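You operate a simulated robot arm through the tools that you are given. There is no shell and no other tool. Be economical: measure what you need, move in short steps, check, and stop when the job is done.

The job below is to be done with a simulated robot arm. You get a single attempt, and the scene is never put back.

Task
Grind two turns of fennel on coarse and take the cup out.
Fine: cup on the white tile; shut the mill drawer again.

It is judged by the outcome, as a careful person would: the job done as asked, and still so three seconds after it is handed in. It fails if anything else is knocked over, pushed out of place, dropped, spilled or broken.

Robot
A 6-joint arm with a two-finger parallel gripper, fixed in place. Base frame: the origin is at the foot of the arm, x ahead of it, y to its left, z up; the work surface is at about z = 0.88. Lengths are in m, angles in rad, forces in N, time in s.
With the tool pointing down near the work surface it reaches from about 0.26 to 0.66 m from the base axis. Its first joint turns from -1.152 to 1.152 rad. Payload 2.9 kg.
Tool frame: the origin (TCP) lies between the finger pads and is the grasp point; the fingertips stand 0.03 m ahead of it; z points along the fingers, y is the line along which they close. The gripper opens to 0.11 m. The fingers are 0.02 m wide and 0.01 m thick; the gripper's body (0.048 by 0.112 m) begins 0.055 m behind the TCP.
Orientation is told as [roll, pitch, yaw] about the base's x, y, z axes, in that order, counted from this pose: with the fingers straight down and closing along the base's y, the tool's x points along the base's -x, its y along +y and its z along -z.

Tools
- The arm moves only by the tool move_arm. Its argument "deltas" is a list of rows, each a list of 3 entries, a list of its own where there are three numbers: the shift along the tool's x, y, z in m, then the turn, a rotation vector about the tool's x, y, z in rad, then the finger opening in m, from 0 to 0.11. In form: [[[tx, ty, tz], [wx, wy, wz], claw], ...]. A call has 1 to 8 rows; each row is the pose to reach, as a shift and turn from the pose commanded when the call began, along the tool's axes at that moment. Rows are played at 5 a second. More than 0.05 m and 0.15 rad between two rows, or a gripper value outside its range, and nothing of the call is played. Where a pose cannot be reached the arm comes as near as it can. A force on the tool above 90 N (or 10 N above the force at the start of the call, whichever is more), or a blocked arm, ends the call early, and 0.2 s more pass. The fingers move at their own pace (about 0.108 m/s each) and stop on an object; they squeeze with about 24 N. The grip force told is the motor's: it shows also when the fingers shut on nothing. Time passes only in rows, and 0.2 s behind the last, so rows that repeat a pose let the fingers close. It gives the time, the measured TCP pose, the force on the tool (base axes), the opening and the grip force at its end, in the units of the frame above (readings bear some noise), and new pictures: "pictures" is both (left out), scene, wrist or none.
- Cameras (640 x 400 px; columns grow to the right, rows downward): "scene" is fixed at [0.0569, 0.4142, 1.4014]; the picture's right is [-0.92, -0.39, 0.00], its down [-0.15, 0.36, -0.92] and it looks along [0.36, -0.85, -0.39] (base axes); focal length 238 px, centre (320, 200). "wrist" rides on the gripper at [-0.036, 0, -0.057] in the tool frame; the picture's right is [0.00, -1.00, 0.00], its down [0.97, 0.00, -0.24] and it looks along [0.24, 0.00, 0.97] (tool axes); focal length 218 px, centre (320, 200). There is no depth. A picture from a camera that has moved, and an enlarged one, comes with that camera's place and axes in the base frame and with its lens.
- close_up(camera, box): a new picture of the part [left, top, right, bottom] of that camera's present view, enlarged. The clock stands still meanwhile.
- sign_off(): hands the job in; it is judged then, once.

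Go step by step. Nothing tells you positions but the pictures and the camera data: compare them with the known pose of the tool, close in by small moves and look again before you grip or let go. The budget is 120 turns and 150 pictures, counting those below and the enlarged ones. Unless the task says otherwise, let go and move clear before handing in, and close with one line.

The tools are called after "Request:" by a JSON object that holds its "fn" and its "kwargs". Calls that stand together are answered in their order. move_arm: Moves the arm, as the interface text tells. Its arguments: {"type":"object","properties":{"deltas":{"type":"array"},"pictures":{"type":"string","enum":["both","scene","wrist","none"]}},"required":["deltas"]} The other tools are called the same way: close_up (camera, box) takes an enlarged picture of a part of a camera's view; sign_off () hands the job in.

At the start:

```text
clock: 0.0
tcp_pos: [0.4234, 0.0125, 1.2217]
tool_rot: [-0.001, -0.001, 0.0]
contact_force: [0.2, -0.7, -0.4]
finger_gap: 0.1102
grasp_force: 0.1
```

scene: 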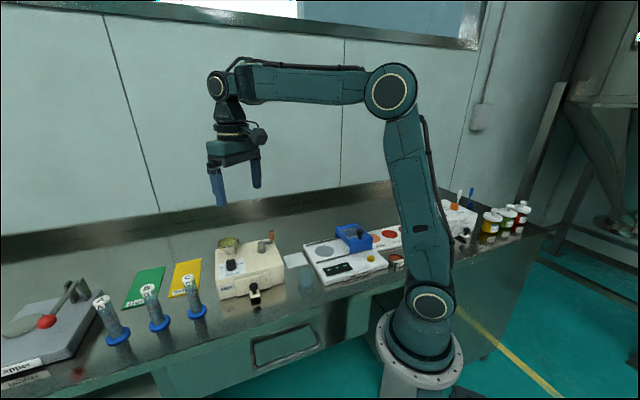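
wrist: 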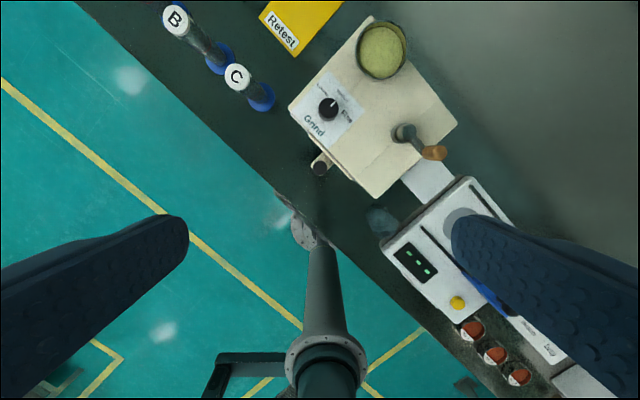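

I see a cream mill with a hopper, a grind dial, a crank with a wooden knob and a drawer knob in front. To its right is a small white tile, then a scale. I'll look closer first.

Request:
{"fn": "close_up", "kwargs": {"camera": "wrist", "box": [270, 10, 470, 210]}}

Request:
{"fn": "close_up", "kwargs": {"camera": "scene", "box": [170, 210, 410, 330]}}

```text
2.00 times, centred on (370, 110) of wrist
camera zoom: at [0.4588, 0.0115, 1.2798], right [0.0, -1.0, 0.0], down [-0.97, 0.0, 0.24], along [-0.24, 0.0, -0.97], focal length 436 px, centre (220, 380)
```

zoom: 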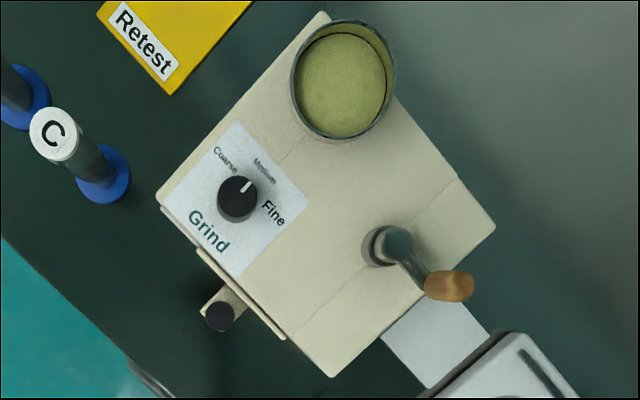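

```text
2.67 times, centred on (290, 270) of scene
camera zoom: at [0.0569, 0.4142, 1.4014], right [-0.92, -0.39, 0.0], down [-0.15, 0.36, -0.92], along [0.36, -0.85, -0.39], focal length 635 px, centre (400, 13)
```

zoom: 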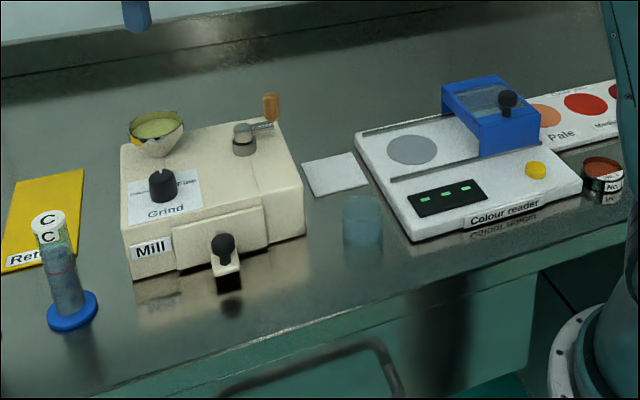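

The dial reads about Medium, the crank hub is near (0.476, -0.10, 0.985) and the tile is near (0.40, -0.18). I'll move nearer for a better look.

Request:
{"fn": "move_arm", "kwargs": {"deltas": [[[0.01, -0.02, 0.04], [0, 0, 0], 0.11], [[0.02, -0.04, 0.08], [0, 0, 0], 0.11], [[0.02, -0.04, 0.08], [0, 0, 0], 0.11]], "pictures": "both"}}

Request:
{"fn": "close_up", "kwargs": {"camera": "wrist", "box": [180, 0, 460, 200]}}

```text
clock: 0.8
tcp_pos: [0.4058, -0.0275, 1.1436]
tool_rot: [-0.002, 0.001, 0.0]
contact_force: [-0.2, 0.0, 0.2]
finger_gap: 0.1099
grasp_force: 0.1
camera wrist: at [0.4395, -0.0282, 1.1998], right [0.0, -1.0, 0.0], down [-0.97, 0.0, 0.24], along [-0.24, 0.0, -0.97], focal length 218 px, centre (320, 200)
```

scene: 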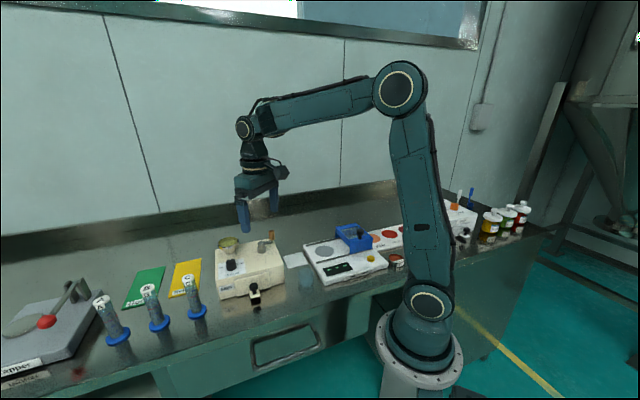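
wrist: 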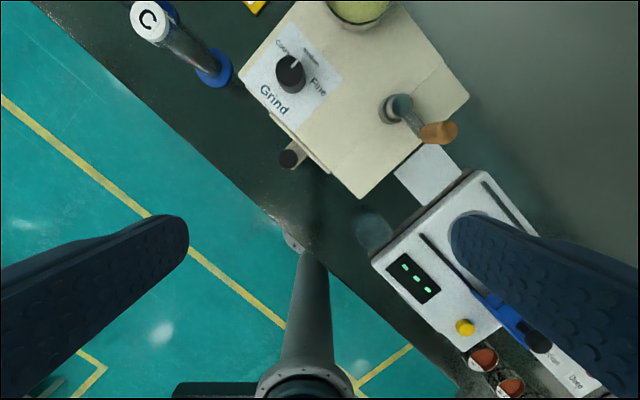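

```text
2.00 times, centred on (320, 100) of wrist
camera zoom: at [0.4395, -0.0282, 1.1998], right [0.0, -1.0, 0.0], down [-0.97, 0.0, 0.24], along [-0.24, 0.0, -0.97], focal length 436 px, centre (320, 400)
```

zoom: 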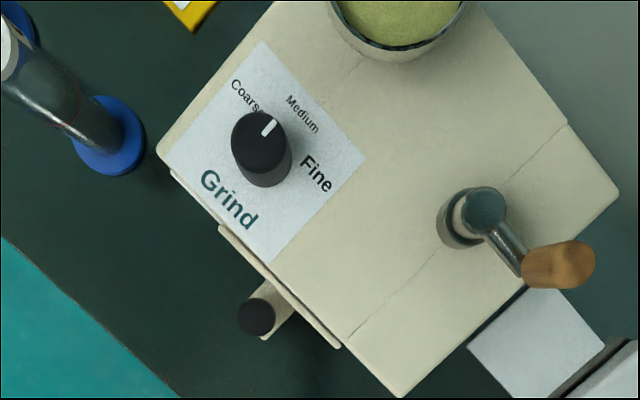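

Estimated positions: dial top at (0.508, 0.0, 0.98), hopper at (0.56, -0.056) and crank knob at (0.451, -0.125, 1.01). I'll hover above the dial with the gripper partly closed.

Request:
{"fn": "move_arm", "kwargs": {"deltas": [[[-0.035, 0.009, 0.0], [0, 0, 0], 0.06], [[-0.07, 0.018, 0.0], [0, 0, 0], 0.06], [[-0.104, 0.0275, 0.03], [0, 0, 0], 0.06], [[-0.104, 0.0275, 0.07], [0, 0, 0], 0.06], [[-0.104, 0.0275, 0.09], [0, 0, 0], 0.06], [[-0.104, 0.0275, 0.09], [0, 0, 0], 0.06]]}}

Request:
{"fn": "close_up", "kwargs": {"camera": "scene", "box": [190, 210, 310, 310]}}

```text
clock: 2.2
tcp_pos: [0.509, 0.0014, 1.0518]
tool_rot: [0.001, 0.0, 0.002]
contact_force: [0.5, 0.2, -0.8]
finger_gap: 0.0597
grasp_force: 0.1
camera wrist: at [0.5426, -0.0002, 1.1091], right [0.0, -1.0, 0.0], down [-0.97, 0.0, 0.24], along [-0.24, 0.0, -0.97], focal length 218 px, centre (320, 200)
```

scene: 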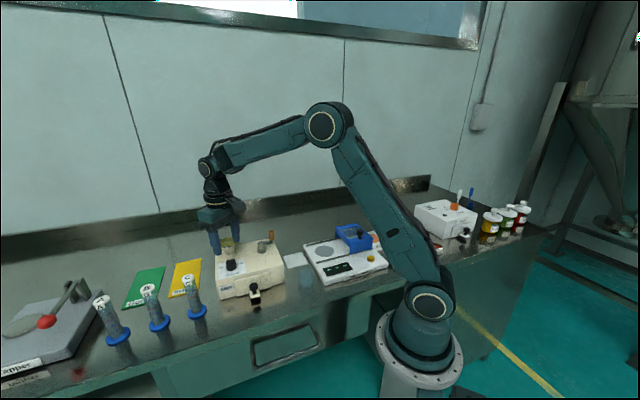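
wrist: 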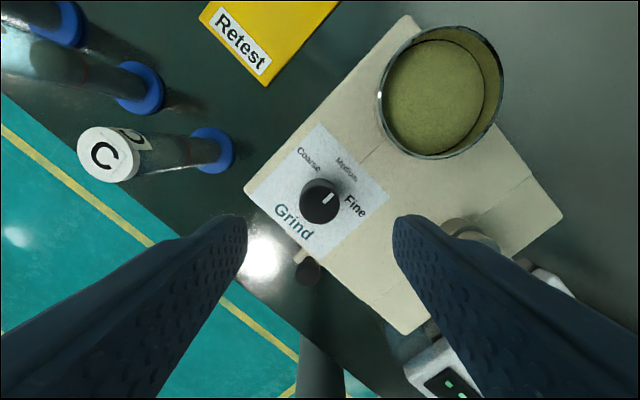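

```text
4.00 times, centred on (250, 260) of scene
camera zoom: at [0.0569, 0.4142, 1.4014], right [-0.92, -0.39, 0.0], down [-0.15, 0.36, -0.92], along [0.36, -0.85, -0.39], focal length 952 px, centre (600, -40)
```

zoom: 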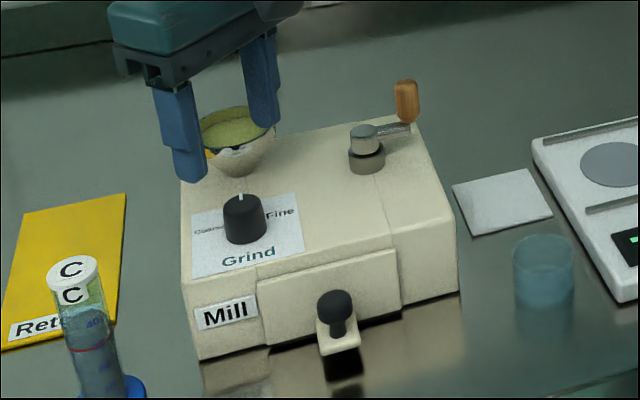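

Request:
{"fn": "close_up", "kwargs": {"camera": "wrist", "box": [250, 120, 390, 260]}}

```text
2.86 times, centred on (320, 190) of wrist
camera zoom: at [0.5426, -0.0002, 1.1091], right [0.0, -1.0, 0.0], down [-0.97, 0.0, 0.24], along [-0.24, 0.0, -0.97], focal length 624 px, centre (320, 229)
```

zoom: 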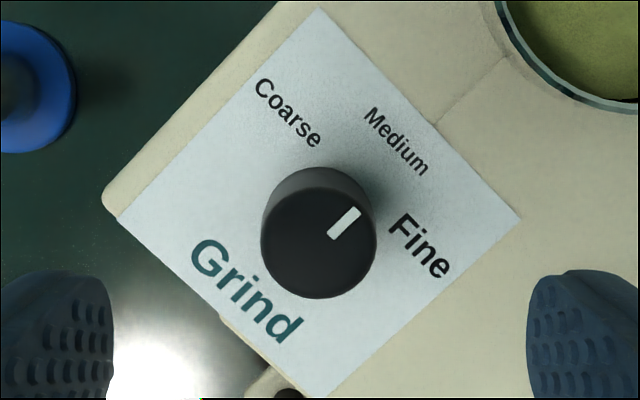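

The pointer is on Medium, and Coarse is about 60° anticlockwise seen from above. I'll lower over the dial and grip it.

Request:
{"fn": "move_arm", "kwargs": {"deltas": [[[0, -0.001, 0.03], [0, 0, 0], 0.06], [[0, -0.001, 0.061], [0, 0, 0], 0.06], [[0, -0.001, 0.061], [0, 0, 0], 0.02], [[0, -0.001, 0.061], [0, 0, 0], 0.02], [[0, -0.001, 0.061], [0, 0, 0], 0.02]], "pictures": "wrist"}}

```text
clock: 3.4
tcp_pos: [0.5074, 0.0003, 0.9907]
tool_rot: [0.002, -0.001, 0.003]
contact_force: [0.3, 18.7, -1.1]
finger_gap: 0.0263
grasp_force: 45.2
camera wrist: at [0.5426, 0.0001, 1.048], right [0.0, -1.0, 0.0], down [-0.97, 0.0, 0.24], along [-0.24, 0.0, -0.97], focal length 218 px, centre (320, 200)
```

wrist: 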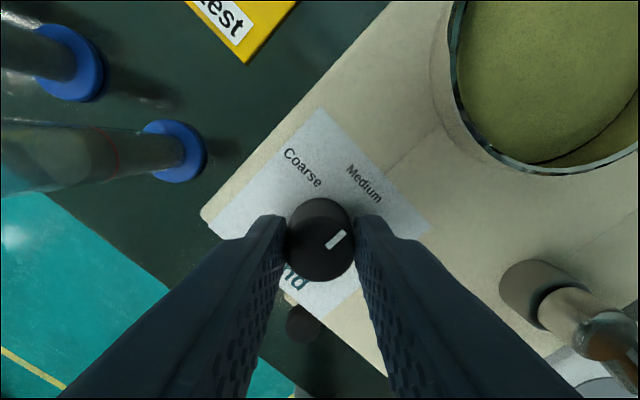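

Gripped at 26 mm, with a small sideways load. I'll turn it anticlockwise by 1.05 rad.

Request:
{"fn": "move_arm", "kwargs": {"deltas": [[[0, 0.001, 0], [0, 0, -0.13], 0.02], [[0, 0.001, 0], [0, 0, -0.26], 0.02], [[0, 0.001, 0], [0, 0, -0.4], 0.02], [[0, 0.001, 0], [0, 0, -0.54], 0.02], [[0, 0.001, 0], [0, 0, -0.68], 0.02], [[0, 0.001, 0], [0, 0, -0.82], 0.02], [[0, 0.001, 0], [0, 0, -0.95], 0.02], [[0, 0.001, 0], [0, 0, -1.07], 0.02]], "pictures": "wrist"}}

```text
clock: 5.2
tcp_pos: [0.5082, 0.0019, 0.9909]
tool_rot: [0.003, 0.001, 1.073]
contact_force: [0.6, 23.4, -14.7]
finger_gap: 0.0266
grasp_force: 44.9
camera wrist: at [0.5236, 0.0319, 1.0481], right [0.88, -0.48, 0.0], down [-0.46, -0.85, 0.24], along [-0.12, -0.21, -0.97], focal length 218 px, centre (320, 200)
```

wrist: 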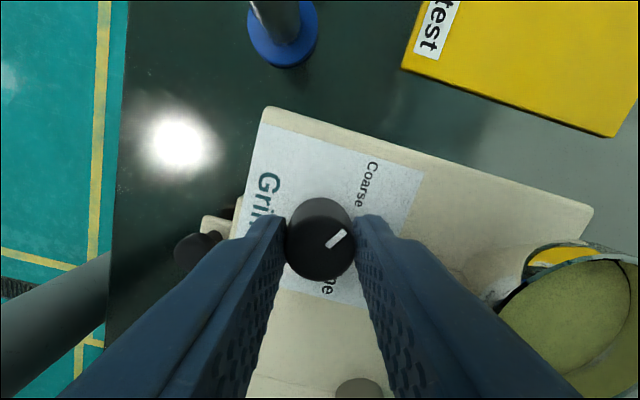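

The dial turned with the gripper. I'll release, rise and check.

Request:
{"fn": "move_arm", "kwargs": {"deltas": [[[0, 0, 0], [0, 0, 0], 0.06], [[0, 0, 0], [0, 0, 0], 0.06], [[0, 0, -0.04], [0, 0, 0], 0.06], [[0, 0, -0.08], [0, 0, 0], 0.06], [[0, 0, -0.08], [0, 0, 0], 0.06]], "pictures": "none"}}

Request:
{"fn": "close_up", "kwargs": {"camera": "wrist", "box": [250, 120, 410, 260]}}

```text
clock: 6.4
tcp_pos: [0.5078, 0.0011, 1.072]
tool_rot: [0.0, 0.0, 1.069]
contact_force: [-0.4, -0.4, 0.0]
finger_gap: 0.0599
grasp_force: 0.0
```

```text
2.86 times, centred on (330, 190) of wrist
camera zoom: at [0.5241, 0.0312, 1.1291], right [0.88, -0.48, 0.0], down [-0.47, -0.85, 0.24], along [-0.12, -0.21, -0.97], focal length 624 px, centre (291, 229)
```

zoom: 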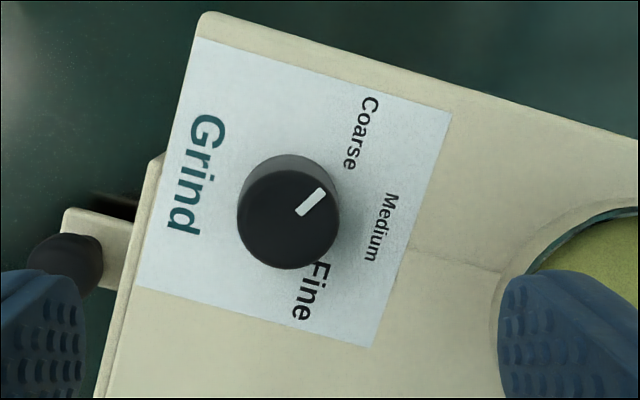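

The pointer is on Coarse. Next I'll go above the crank knob, turning the wrist back to yaw 0.

Request:
{"fn": "move_arm", "kwargs": {"deltas": [[[0.0, 0.0, -0.03], [0, 0, 0.134], 0.06], [[0.03, -0.002, -0.04], [0, 0, 0.268], 0.06], [[0.06, -0.004, -0.04], [0, 0, 0.402], 0.06], [[0.09, -0.007, -0.04], [0, 0, 0.536], 0.06], [[0.12, -0.009, -0.04], [0, 0, 0.67], 0.06], [[0.138, -0.0106, -0.04], [0, 0, 0.804], 0.06], [[0.138, -0.0106, -0.04], [0, 0, 0.938], 0.06], [[0.138, -0.0106, -0.04], [0, 0, 1.07], 0.06]]}}

Request:
{"fn": "close_up", "kwargs": {"camera": "wrist", "box": [220, 80, 420, 280]}}

Request:
{"fn": "close_up", "kwargs": {"camera": "scene", "box": [200, 215, 320, 290]}}

```text
clock: 8.2
tcp_pos: [0.4506, -0.1258, 1.1127]
tool_rot: [-0.001, 0.0, -0.004]
contact_force: [0.2, -1.0, 0.3]
finger_gap: 0.0599
grasp_force: 0.0
camera wrist: at [0.4854, -0.1272, 1.1688], right [0.0, -1.0, 0.0], down [-0.97, 0.0, 0.24], along [-0.24, 0.0, -0.97], focal length 218 px, centre (320, 200)
```

scene: 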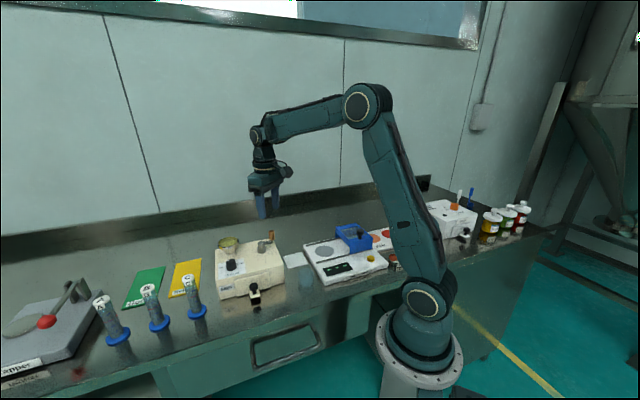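
wrist: 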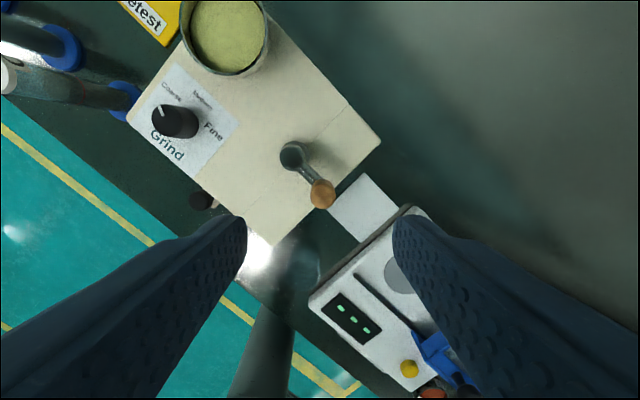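

```text
2.00 times, centred on (320, 180) of wrist
camera zoom: at [0.4854, -0.1272, 1.1688], right [0.0, -1.0, 0.0], down [-0.97, 0.0, 0.24], along [-0.24, 0.0, -0.97], focal length 436 px, centre (320, 240)
```

zoom: 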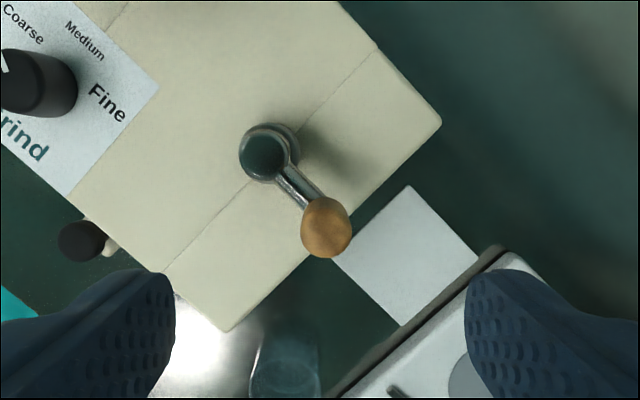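

```text
5.33 times, centred on (260, 252) of scene
camera zoom: at [0.0569, 0.4142, 1.4014], right [-0.92, -0.39, 0.0], down [-0.15, 0.36, -0.92], along [0.36, -0.85, -0.39], focal length 1270 px, centre (640, -80)
```

zoom: 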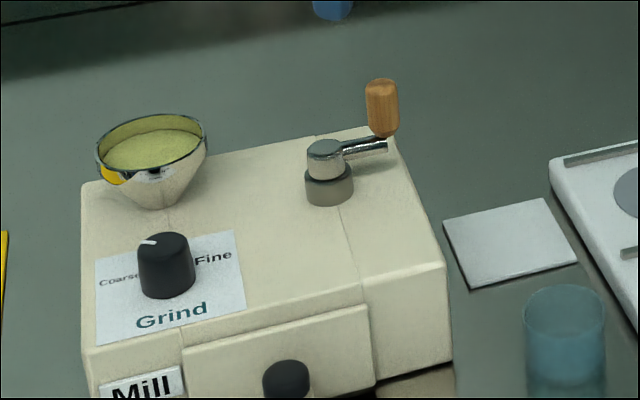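

The crank knob is at about (0.452, -0.129) with its centre at z 1.01; the hub is at (0.475, -0.101), so the crank radius is about 36 mm. I'll descend and grip it.

Request:
{"fn": "move_arm", "kwargs": {"deltas": [[[-0.001, -0.003, 0.04], [0, 0, 0], 0.06], [[-0.001, -0.003, 0.08], [0, 0, 0], 0.06], [[-0.001, -0.003, 0.088], [0, 0, 0], 0.06], [[-0.001, -0.003, 0.088], [0, 0, 0], 0.06]]}}

Request:
{"fn": "close_up", "kwargs": {"camera": "scene", "box": [220, 200, 320, 270]}}

```text
clock: 9.2
tcp_pos: [0.4525, -0.129, 1.0223]
tool_rot: [0.0, 0.0, 0.0]
contact_force: [-0.1, 0.2, 0.1]
finger_gap: 0.0598
grasp_force: 0.0
camera wrist: at [0.4864, -0.1303, 1.08], right [0.0, -1.0, 0.0], down [-0.97, 0.0, 0.24], along [-0.24, 0.0, -0.97], focal length 218 px, centre (320, 200)
```

scene: 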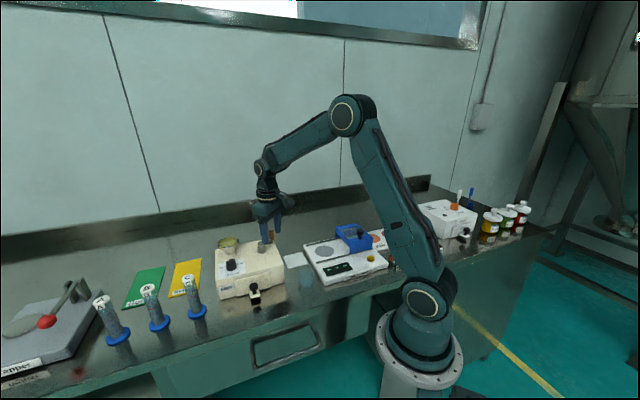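
wrist: 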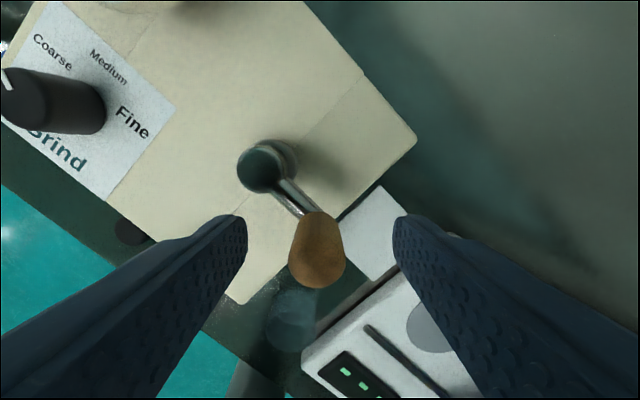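

```text
5.71 times, centred on (270, 235) of scene
camera zoom: at [0.0569, 0.4142, 1.4014], right [-0.92, -0.39, 0.0], down [-0.15, 0.36, -0.92], along [0.36, -0.85, -0.39], focal length 1360 px, centre (606, 0)
```

zoom: 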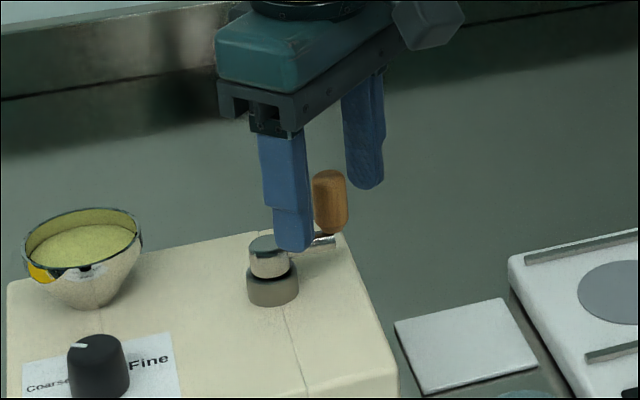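

Request:
{"fn": "move_arm", "kwargs": {"deltas": [[[-0.002, 0, -0.002], [0, 0, 0], 0.03], [[-0.002, 0, -0.002], [0, 0, 0], 0.012], [[-0.002, 0, -0.002], [0, 0, 0], 0.012], [[-0.002, 0, -0.002], [0, 0, 0], 0.012]], "pictures": "wrist"}}

```text
clock: 10.2
tcp_pos: [0.4551, -0.1294, 1.0263]
tool_rot: [0.0, 0.0, 0.0]
contact_force: [2.4, 0.9, -1.0]
finger_gap: 0.0179
grasp_force: 44.8
camera wrist: at [0.4889, -0.13, 1.0824], right [0.0, -1.0, 0.0], down [-0.97, 0.0, 0.24], along [-0.24, 0.0, -0.97], focal length 218 px, centre (320, 200)
```

wrist: 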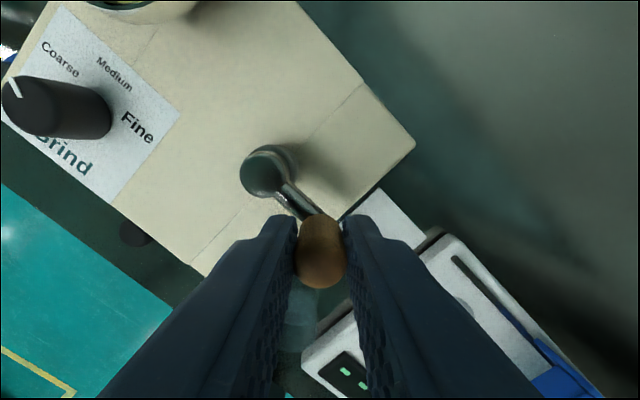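

Gripped on the knob at 18 mm. I'll try a small clockwise arc and check the force.

Request:
{"fn": "move_arm", "kwargs": {"deltas": [[[0.0047, 0.0053, 0], [0, 0, 0], 0.012], [[0.0079, 0.0108, 0], [0, 0, 0], 0.012], [[0.0079, 0.0108, 0], [0, 0, 0], 0.012]], "pictures": "wrist"}}

```text
clock: 11.0
tcp_pos: [0.4475, -0.1183, 1.025]
tool_rot: [0.001, 0.0, 0.001]
contact_force: [5.2, 2.0, 2.1]
finger_gap: 0.0179
grasp_force: 44.7
camera wrist: at [0.481, -0.1192, 1.0824], right [0.0, -1.0, 0.0], down [-0.97, 0.0, 0.24], along [-0.24, 0.0, -0.97], focal length 218 px, centre (320, 200)
```

wrist: 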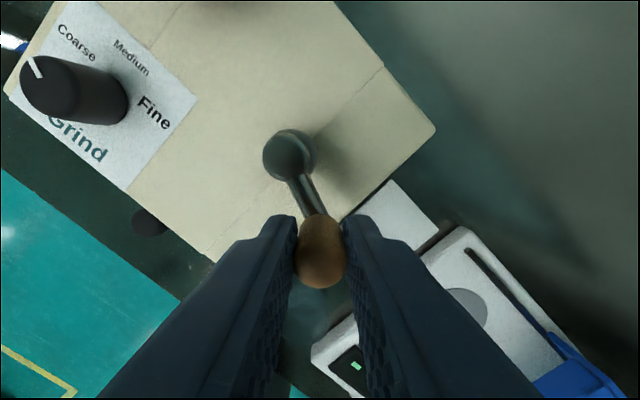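

It turns freely with the hub at about (0.478, -0.105). I'll continue with half a turn clockwise.

Request:
{"fn": "move_arm", "kwargs": {"deltas": [[[0.0032, 0.0127, 0], [0, 0, 0], 0.012], [[0.0012, 0.0257, 0], [0, 0, 0], 0.012], [[-0.0056, 0.0369, 0], [0, 0, 0], 0.012], [[-0.0162, 0.0447, 0], [0, 0, 0], 0.012], [[-0.0289, 0.0478, 0], [0, 0, 0], 0.012], [[-0.0419, 0.0458, 0], [0, 0, 0], 0.012], [[-0.0531, 0.039, 0], [0, 0, 0], 0.012], [[-0.0608, 0.0284, 0], [0, 0, 0], 0.012]], "pictures": "both"}}

```text
clock: 12.8
tcp_pos: [0.5118, -0.0886, 1.0256]
tool_rot: [-0.002, -0.012, 0.006]
contact_force: [38.8, 16.8, -13.8]
finger_gap: 0.018
grasp_force: 45.1
camera wrist: at [0.5453, -0.0892, 1.0829], right [0.0, -1.0, 0.0], down [-0.97, 0.0, 0.23], along [-0.23, 0.0, -0.97], focal length 218 px, centre (320, 200)
```

scene: 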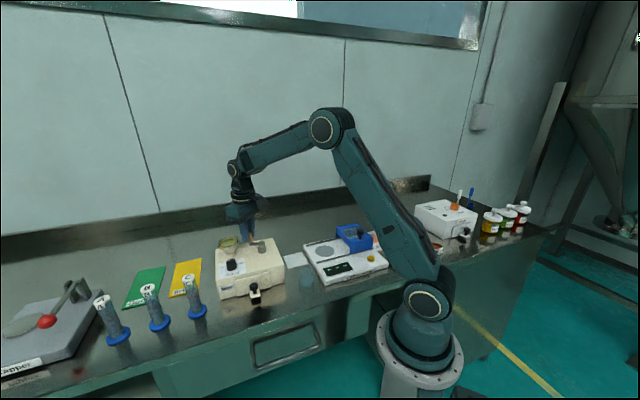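
wrist: 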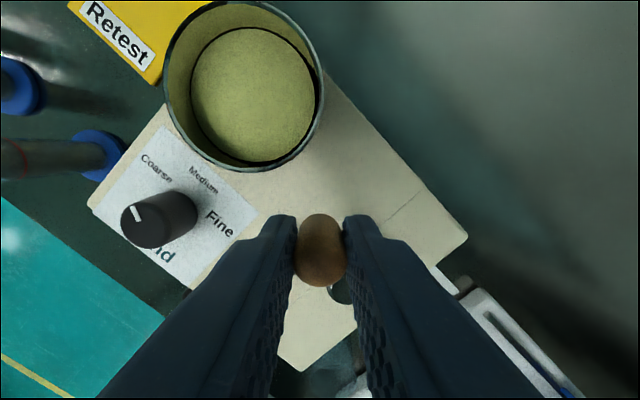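

The outward force shows the radius is nearer 35.5 mm, with the hub at about (0.4797, -0.1035). I'll carry on with the corrected circle.

Request:
{"fn": "move_arm", "kwargs": {"deltas": [[[-0.0071, -0.012, 0], [0, 0, 0], 0.012], [[-0.005, -0.0256, 0], [0, 0, 0], 0.012], [[0.0022, -0.0375, 0], [0, 0, 0], 0.012], [[0.0134, -0.0457, 0], [0, 0, 0], 0.012], [[0.0269, -0.049, 0], [0, 0, 0], 0.012], [[0.0405, -0.0469, 0], [0, 0, 0], 0.012], [[0.0524, -0.0397, 0], [0, 0, 0], 0.012], [[0.0606, -0.0285, 0], [0, 0, 0], 0.012]], "pictures": "wrist"}}

```text
clock: 14.6
tcp_pos: [0.4455, -0.1179, 1.0258]
tool_rot: [0.0, 0.002, -0.001]
contact_force: [3.8, 1.4, -0.5]
finger_gap: 0.0179
grasp_force: 45.4
camera wrist: at [0.4806, -0.119, 1.0825], right [0.0, -1.0, 0.0], down [-0.97, 0.0, 0.24], along [-0.24, 0.0, -0.97], focal length 218 px, centre (320, 200)
```

wrist: 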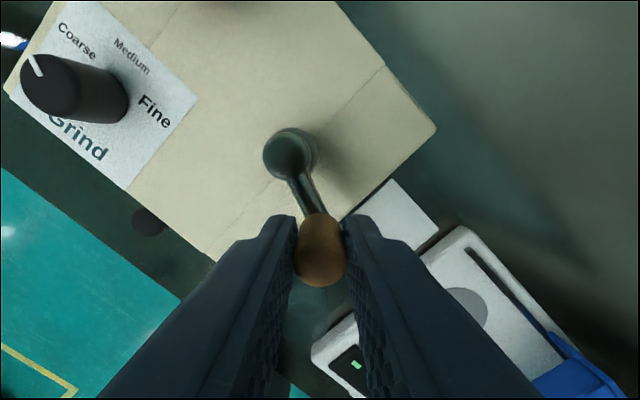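

One turn is done plus about 22°. Now the first half of the second turn.

Request:
{"fn": "move_arm", "kwargs": {"deltas": [[[0.0033, 0.0135, 0], [0, 0, 0], 0.012], [[0.0012, 0.0271, 0], [0, 0, 0], 0.012], [[-0.006, 0.039, 0], [0, 0, 0], 0.012], [[-0.0172, 0.0472, 0], [0, 0, 0], 0.012], [[-0.0307, 0.0505, 0], [0, 0, 0], 0.012], [[-0.0443, 0.0484, 0], [0, 0, 0], 0.012], [[-0.0562, 0.0412, 0], [0, 0, 0], 0.012], [[-0.0644, 0.03, 0], [0, 0, 0], 0.012]], "pictures": "wrist"}}

```text
clock: 16.4
tcp_pos: [0.5124, -0.0892, 1.0254]
tool_rot: [0.0, -0.004, -0.003]
contact_force: [4.4, 0.4, -7.3]
finger_gap: 0.0179
grasp_force: 45.2
camera wrist: at [0.5463, -0.0906, 1.0826], right [0.0, -1.0, 0.0], down [-0.97, 0.0, 0.24], along [-0.24, 0.0, -0.97], focal length 218 px, centre (320, 200)
```

wrist: 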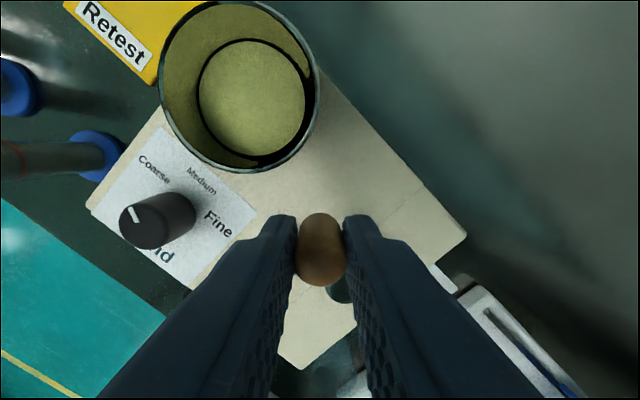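

The hopper level is dropping, so it is grinding. I'll finish the second turn back at the start angle.

Request:
{"fn": "move_arm", "kwargs": {"deltas": [[[-0.0033, -0.0135, 0], [0, 0, 0], 0.012], [[-0.0012, -0.0271, 0], [0, 0, 0], 0.012], [[0.006, -0.039, 0], [0, 0, 0], 0.012], [[0.0172, -0.0472, 0], [0, 0, 0], 0.012], [[0.0307, -0.0505, 0], [0, 0, 0], 0.012], [[0.0443, -0.0484, 0], [0, 0, 0], 0.012], [[0.0568, -0.0408, 0], [0, 0, 0], 0.012], [[0.0568, -0.0408, 0], [0, 0, 0], 0.012]], "pictures": "wrist"}}

```text
clock: 18.2
tcp_pos: [0.4532, -0.1277, 1.0261]
tool_rot: [0.002, 0.004, 0.003]
contact_force: [2.0, 3.2, -11.3]
finger_gap: 0.0181
grasp_force: 44.7
camera wrist: at [0.4881, -0.1295, 1.0825], right [0.0, -1.0, 0.0], down [-0.97, 0.0, 0.24], along [-0.24, 0.0, -0.97], focal length 218 px, centre (320, 200)
```

wrist: 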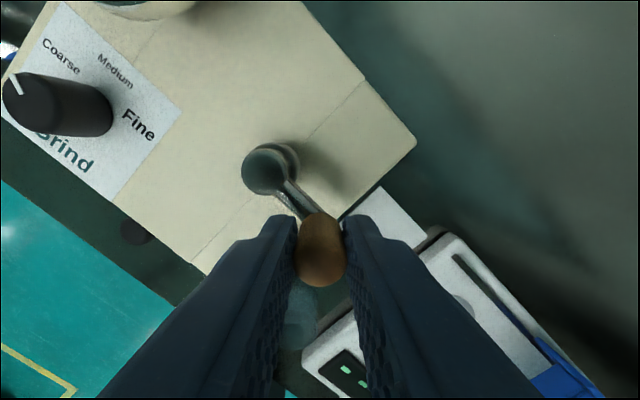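

The crank is back at its start pose after two turns. I'll release, rise and go over the drawer knob at about (0.4255, 0.0116, 0.925) with the wrist aligned to the drawer.

Request:
{"fn": "move_arm", "kwargs": {"deltas": [[[0, 0, 0], [0, 0, 0], 0.06], [[0, 0, 0], [0, 0, 0], 0.06], [[0, 0, -0.04], [0, 0, 0], 0.06], [[0, 0, -0.08], [0, 0, 0.13], 0.06], [[0.01, 0.045, -0.08], [0, 0, 0.27], 0.06], [[0.018, 0.09, -0.08], [0, 0, 0.41], 0.06], [[0.027, 0.138, -0.08], [0, 0, 0.55], 0.06], [[0.027, 0.138, -0.06], [0, 0, 0.69], 0.06]], "pictures": "none"}}

Request:
{"fn": "move_arm", "kwargs": {"deltas": [[[0, 0, 0.02], [0, 0, 0.075], 0.06], [[0, 0, 0.03], [0, 0, 0.075], 0.06], [[0, 0, 0.03], [0, 0, 0.075], 0.06]], "pictures": "both"}}

Request:
{"fn": "close_up", "kwargs": {"camera": "scene", "box": [190, 220, 310, 310]}}

```text
clock: 20.0
tcp_pos: [0.427, 0.0108, 1.0863]
tool_rot: [0.0, -0.001, -0.692]
contact_force: [-0.1, 0.4, 0.2]
finger_gap: 0.0603
grasp_force: 0.0
```

```text
clock: 20.8
tcp_pos: [0.4273, 0.0104, 1.0554]
tool_rot: [0.0, 0.0, -0.767]
contact_force: [0.2, 0.0, 0.1]
finger_gap: 0.0599
grasp_force: 0.1
camera wrist: at [0.452, -0.0165, 1.1126], right [-0.69, -0.72, 0.0], down [-0.7, 0.67, 0.24], along [-0.17, 0.17, -0.97], focal length 218 px, centre (320, 200)
```

scene: 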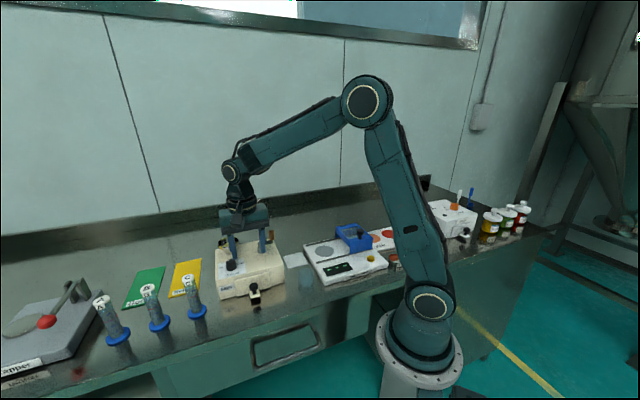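
wrist: 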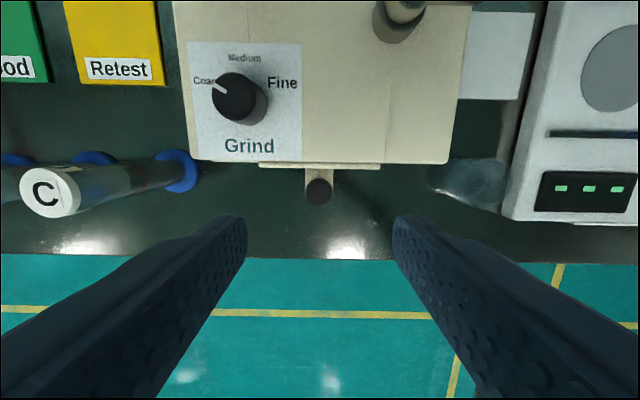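

```text
4.44 times, centred on (250, 265) of scene
camera zoom: at [0.0569, 0.4142, 1.4014], right [-0.92, -0.39, 0.0], down [-0.15, 0.36, -0.92], along [0.36, -0.85, -0.39], focal length 1058 px, centre (631, -89)
```

zoom: 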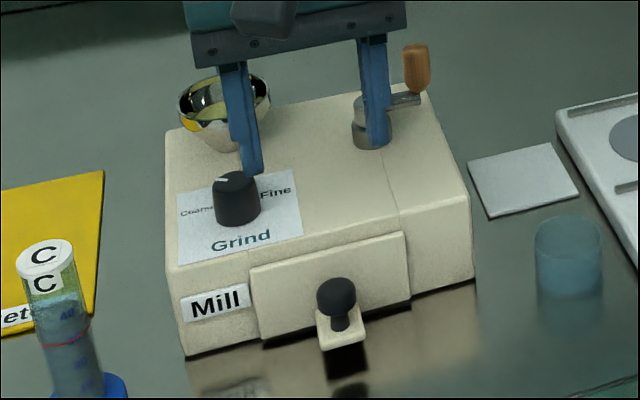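

The gripper is square to the mill and the drawer knob sits right under it. I'll lower to the knob head and close.

Request:
{"fn": "move_arm", "kwargs": {"deltas": [[[0.002, 0, 0.04], [0, 0, 0], 0.06], [[0.002, 0, 0.08], [0, 0, 0], 0.06], [[0.002, 0, 0.105], [0, 0, 0], 0.06], [[0.002, 0, 0.119], [0, 0, 0], 0.06], [[0.002, 0, 0.119], [0, 0, 0], 0.015], [[0.002, 0, 0.119], [0, 0, 0], 0.015], [[0.002, 0, 0.119], [0, 0, 0], 0.015]], "pictures": "both"}}

```text
clock: 22.4
tcp_pos: [0.4269, 0.011, 0.936]
tool_rot: [0.002, -0.001, -0.762]
contact_force: [13.0, 13.0, -9.3]
finger_gap: 0.0234
grasp_force: 45.1
camera wrist: at [0.4508, -0.0145, 0.9932], right [-0.69, -0.72, 0.0], down [-0.7, 0.67, 0.24], along [-0.17, 0.17, -0.97], focal length 218 px, centre (320, 200)
```

scene: 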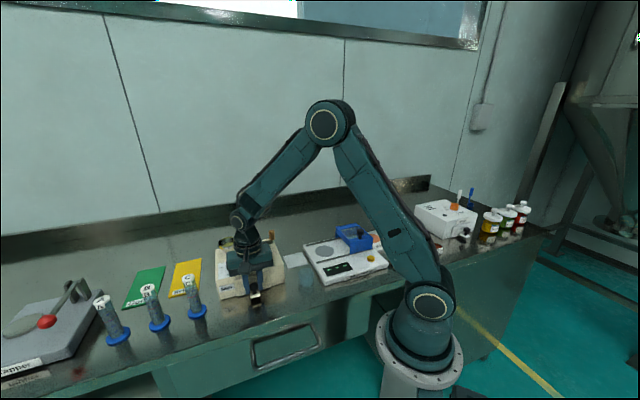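
wrist: 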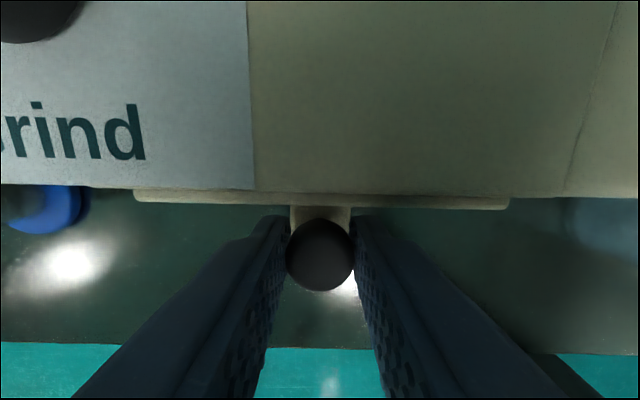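

Gripped. I'll pull straight out along tool x.

Request:
{"fn": "move_arm", "kwargs": {"deltas": [[[0.01, 0.001, 0], [0, 0, 0], 0.015], [[0.02, 0.001, 0], [0, 0, 0], 0.015], [[0.03, 0.001, 0], [0, 0, 0], 0.015], [[0.04, 0.001, 0], [0, 0, 0], 0.015], [[0.05, 0.001, 0], [0, 0, 0], 0.015], [[0.06, 0.001, 0], [0, 0, 0], 0.015], [[0.07, 0.001, 0], [0, 0, 0], 0.015]], "pictures": "both"}}

```text
clock: 24.0
tcp_pos: [0.377, 0.0608, 0.9354]
tool_rot: [0.004, 0.002, -0.762]
contact_force: [20.6, 19.4, -32.8]
finger_gap: 0.0232
grasp_force: 44.6
camera wrist: at [0.4014, 0.0349, 0.9933], right [-0.69, -0.72, 0.0], down [-0.7, 0.67, 0.24], along [-0.17, 0.17, -0.97], focal length 218 px, centre (320, 200)
```

scene: 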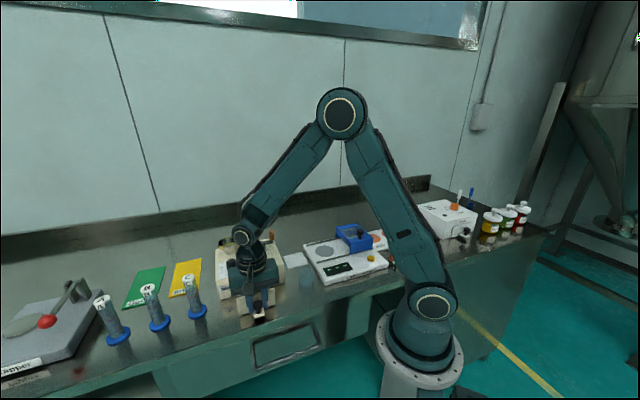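
wrist: 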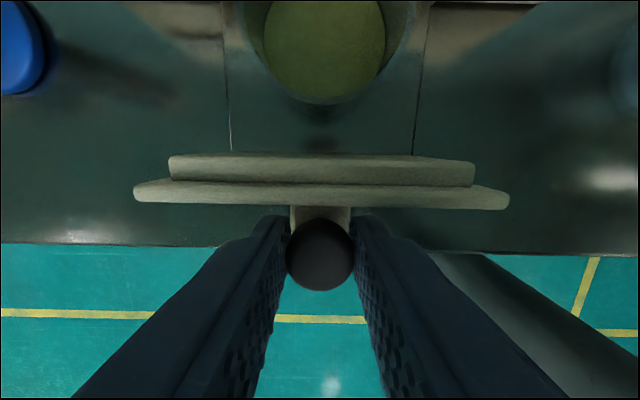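

The drawer is out 70 mm and the cup with ground fennel is showing. I'll pull a bit further with a small sideways correction.

Request:
{"fn": "move_arm", "kwargs": {"deltas": [[[0.005, 0.001, 0], [0, 0, 0], 0.015], [[0.01, 0.002, -0.001], [0, 0, 0], 0.015], [[0.015, 0.002, -0.001], [0, 0, 0], 0.015]], "pictures": "wrist"}}

```text
clock: 24.8
tcp_pos: [0.3672, 0.073, 0.9375]
tool_rot: [0.0, 0.0, -0.765]
contact_force: [14.6, 14.6, -39.6]
finger_gap: 0.0232
grasp_force: 44.6
camera wrist: at [0.3911, 0.0455, 0.9939], right [-0.69, -0.72, 0.0], down [-0.7, 0.67, 0.24], along [-0.17, 0.17, -0.97], focal length 218 px, centre (320, 200)
```

wrist: 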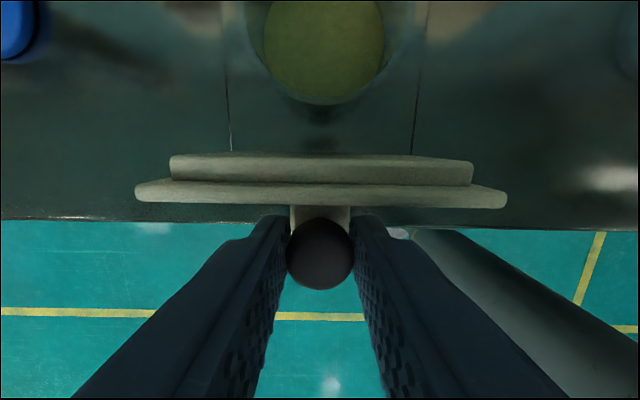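

Out about 85 mm. I'll release, rise and look.

Request:
{"fn": "move_arm", "kwargs": {"deltas": [[[0, 0, 0.003], [0, 0, 0], 0.015], [[0, 0, 0.002], [0, 0, 0], 0.06], [[0, 0, 0.002], [0, 0, 0], 0.06], [[0, 0, -0.04], [0, 0, 0], 0.06], [[-0.02, 0, -0.08], [0, 0, 0], 0.06], [[-0.04, 0, -0.12], [0, 0, 0], 0.08], [[-0.04, 0, -0.12], [0, 0, 0], 0.08]], "pictures": "both"}}

Request:
{"fn": "close_up", "kwargs": {"camera": "scene", "box": [190, 225, 320, 325]}}

```text
clock: 26.4
tcp_pos: [0.3959, 0.0437, 1.0588]
tool_rot: [0.0, 0.0, -0.765]
contact_force: [0.0, 0.0, -0.2]
finger_gap: 0.08
grasp_force: 0.1
camera wrist: at [0.4196, 0.017, 1.1156], right [-0.69, -0.72, 0.0], down [-0.7, 0.67, 0.24], along [-0.17, 0.17, -0.97], focal length 218 px, centre (320, 200)
```

scene: 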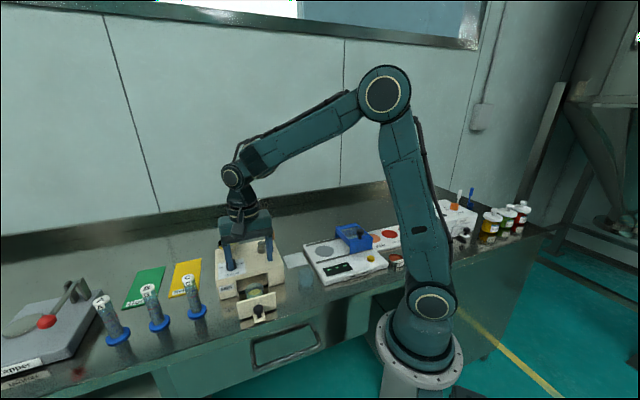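
wrist: 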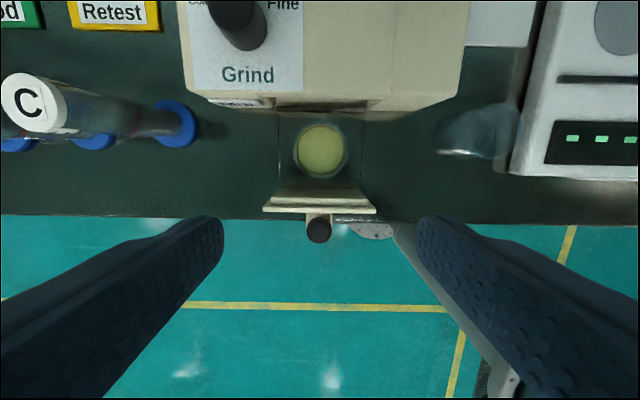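

```text
4.00 times, centred on (255, 275) of scene
camera zoom: at [0.0569, 0.4142, 1.4014], right [-0.92, -0.39, 0.0], down [-0.15, 0.36, -0.92], along [0.36, -0.85, -0.39], focal length 952 px, centre (580, -100)
```

zoom: 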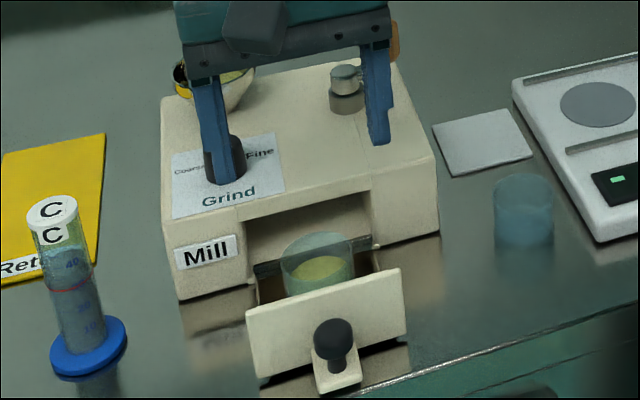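

Request:
{"fn": "close_up", "kwargs": {"camera": "wrist", "box": [250, 80, 390, 240]}}

Request:
{"fn": "close_up", "kwargs": {"camera": "scene", "box": [235, 275, 295, 315]}}

```text
2.50 times, centred on (320, 160) of wrist
camera zoom: at [0.4196, 0.017, 1.1156], right [-0.69, -0.72, 0.0], down [-0.7, 0.67, 0.24], along [-0.17, 0.17, -0.97], focal length 546 px, centre (320, 300)
```

zoom: 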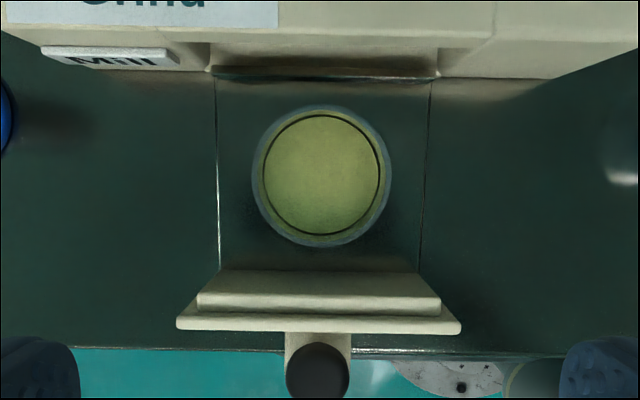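

```text
10.00 times, centred on (265, 295) of scene
camera zoom: at [0.0569, 0.4142, 1.4014], right [-0.92, -0.39, 0.0], down [-0.15, 0.36, -0.92], along [0.36, -0.85, -0.39], focal length 2381 px, centre (870, -750)
```

zoom: 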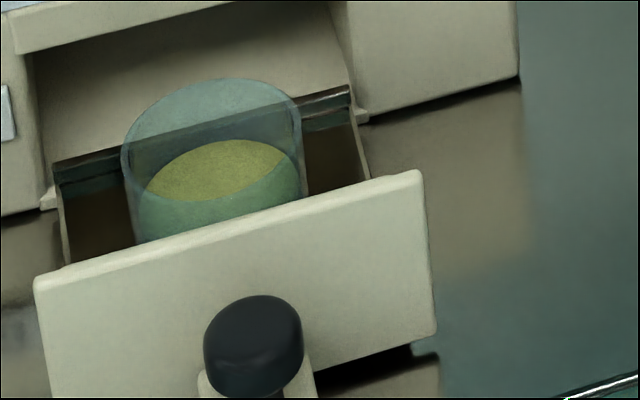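

The cup rim is about 47 mm across, roughly 32 mm behind the tool along its x, with its top near z 0.927. I'll hover over it and check alignment.

Request:
{"fn": "move_arm", "kwargs": {"deltas": [[[-0.016, 0, 0], [0, 0, 0], 0.06], [[-0.0323, -0.0004, 0], [0, 0, 0], 0.06], [[-0.0323, -0.0004, 0.04], [0, 0, 0], 0.06], [[-0.0323, -0.0004, 0.07], [0, 0, 0], 0.06], [[-0.0323, -0.0004, 0.07], [0, 0, 0], 0.06]], "pictures": "wrist"}}

Request:
{"fn": "close_up", "kwargs": {"camera": "scene", "box": [210, 240, 300, 315]}}

```text
clock: 27.6
tcp_pos: [0.4192, 0.021, 0.9876]
tool_rot: [0.0, 0.0, -0.765]
contact_force: [-0.3, 0.9, -0.1]
finger_gap: 0.0601
grasp_force: 0.0
camera wrist: at [0.4434, -0.0057, 1.0446], right [-0.69, -0.72, 0.0], down [-0.7, 0.67, 0.24], along [-0.17, 0.17, -0.97], focal length 218 px, centre (320, 200)
```

wrist: 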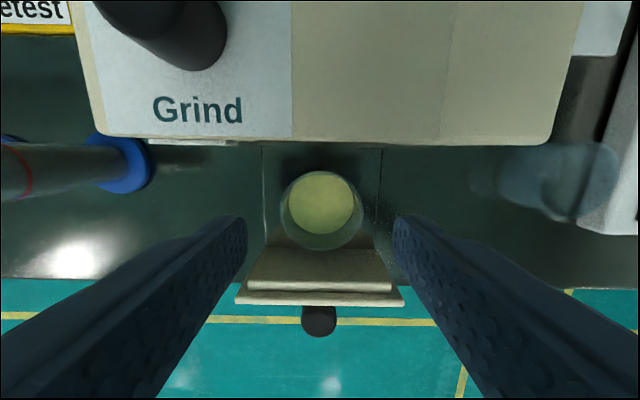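

```text
5.33 times, centred on (255, 278) of scene
camera zoom: at [0.0569, 0.4142, 1.4014], right [-0.92, -0.39, 0.0], down [-0.15, 0.36, -0.92], along [0.36, -0.85, -0.39], focal length 1270 px, centre (667, -213)
```

zoom: 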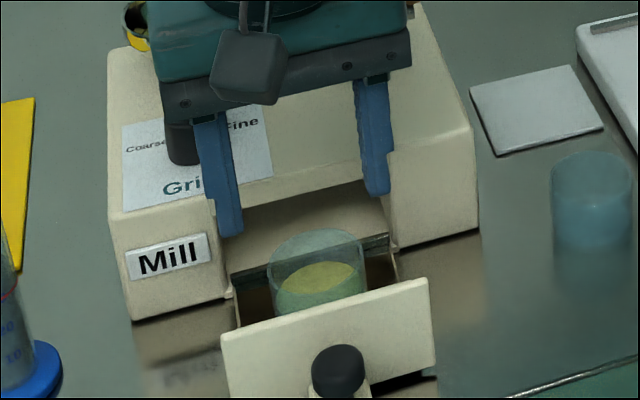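

Well centred. I'll descend around the cup and grip it.

Request:
{"fn": "move_arm", "kwargs": {"deltas": [[[0, -0.0005, 0.025], [0, 0, 0], 0.058], [[0, -0.0005, 0.045], [0, 0, 0], 0.058], [[0, -0.0005, 0.054], [0, 0, 0], 0.058], [[0, -0.0005, 0.054], [0, 0, 0], 0.04], [[0, -0.0005, 0.054], [0, 0, 0], 0.04], [[0, -0.0005, 0.054], [0, 0, 0], 0.04]], "pictures": "both"}}

```text
clock: 29.0
tcp_pos: [0.4191, 0.0201, 0.9343]
tool_rot: [-0.001, 0.001, -0.767]
contact_force: [-0.2, -1.2, 1.6]
finger_gap: 0.0467
grasp_force: 23.6
camera wrist: at [0.4429, -0.0058, 0.991], right [-0.69, -0.72, 0.0], down [-0.7, 0.67, 0.24], along [-0.17, 0.17, -0.97], focal length 218 px, centre (320, 200)
```

scene: 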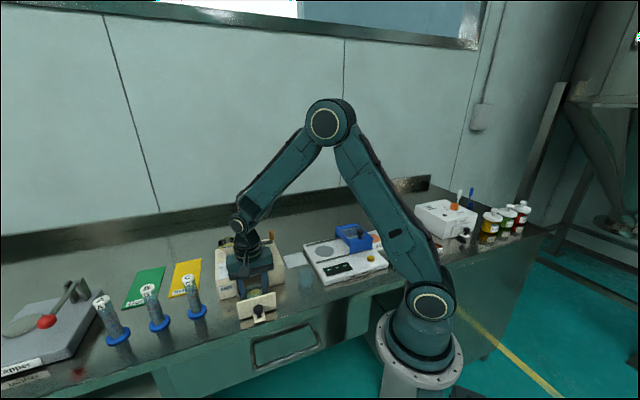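
wrist: 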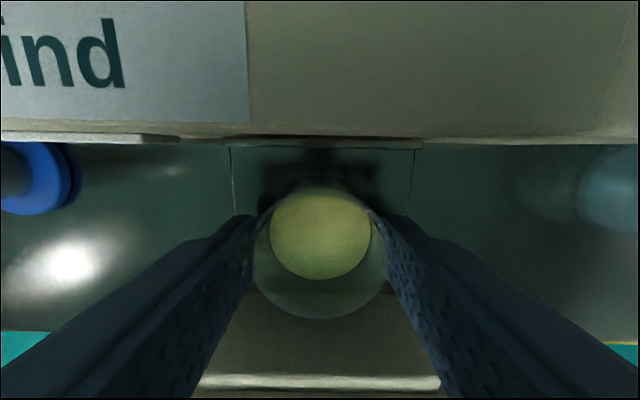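

Cup gripped at 47 mm. I'll lift it straight up gently.

Request:
{"fn": "move_arm", "kwargs": {"deltas": [[[0, 0, -0.008], [0, 0, 0], 0.04], [[0, 0, -0.025], [0, 0, 0], 0.04], [[0, 0, -0.05], [0, 0, 0], 0.04], [[0, 0, -0.075], [0, 0, 0], 0.04], [[0, 0, -0.1], [0, 0, 0], 0.04], [[0, 0, -0.125], [0, 0, 0], 0.04], [[0, 0, -0.15], [0, 0, 0], 0.04], [[0, 0, -0.165], [0, 0, 0], 0.04]], "pictures": "scene"}}

Request:
{"fn": "close_up", "kwargs": {"camera": "scene", "box": [200, 180, 320, 320]}}

```text
clock: 30.8
tcp_pos: [0.4178, 0.0211, 1.1013]
tool_rot: [0.0, 0.001, -0.768]
contact_force: [-0.9, -0.8, 0.4]
finger_gap: 0.0399
grasp_force: 0.2
```

scene: 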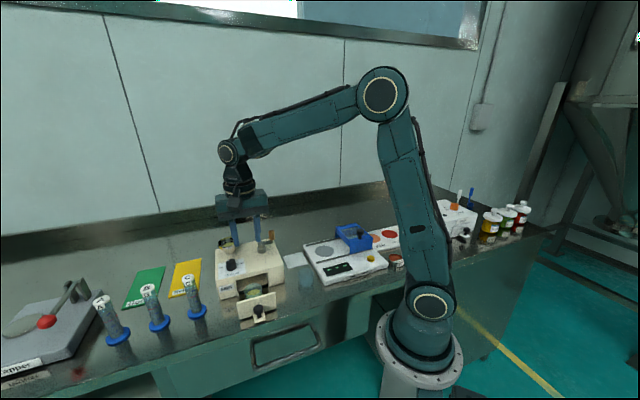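

```text
2.86 times, centred on (260, 250) of scene
camera zoom: at [0.0569, 0.4142, 1.4014], right [-0.92, -0.39, 0.0], down [-0.15, 0.36, -0.92], along [0.36, -0.85, -0.39], focal length 680 px, centre (491, 57)
```

zoom: 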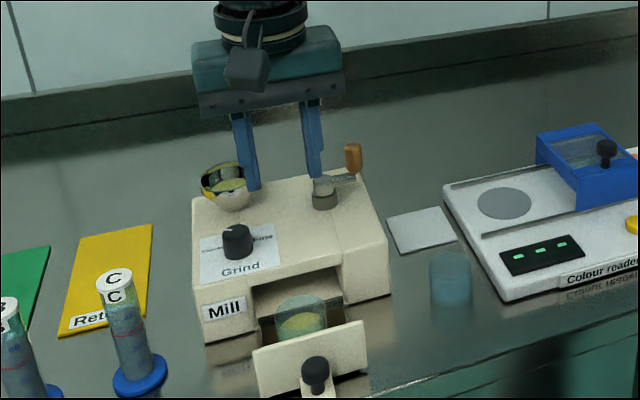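

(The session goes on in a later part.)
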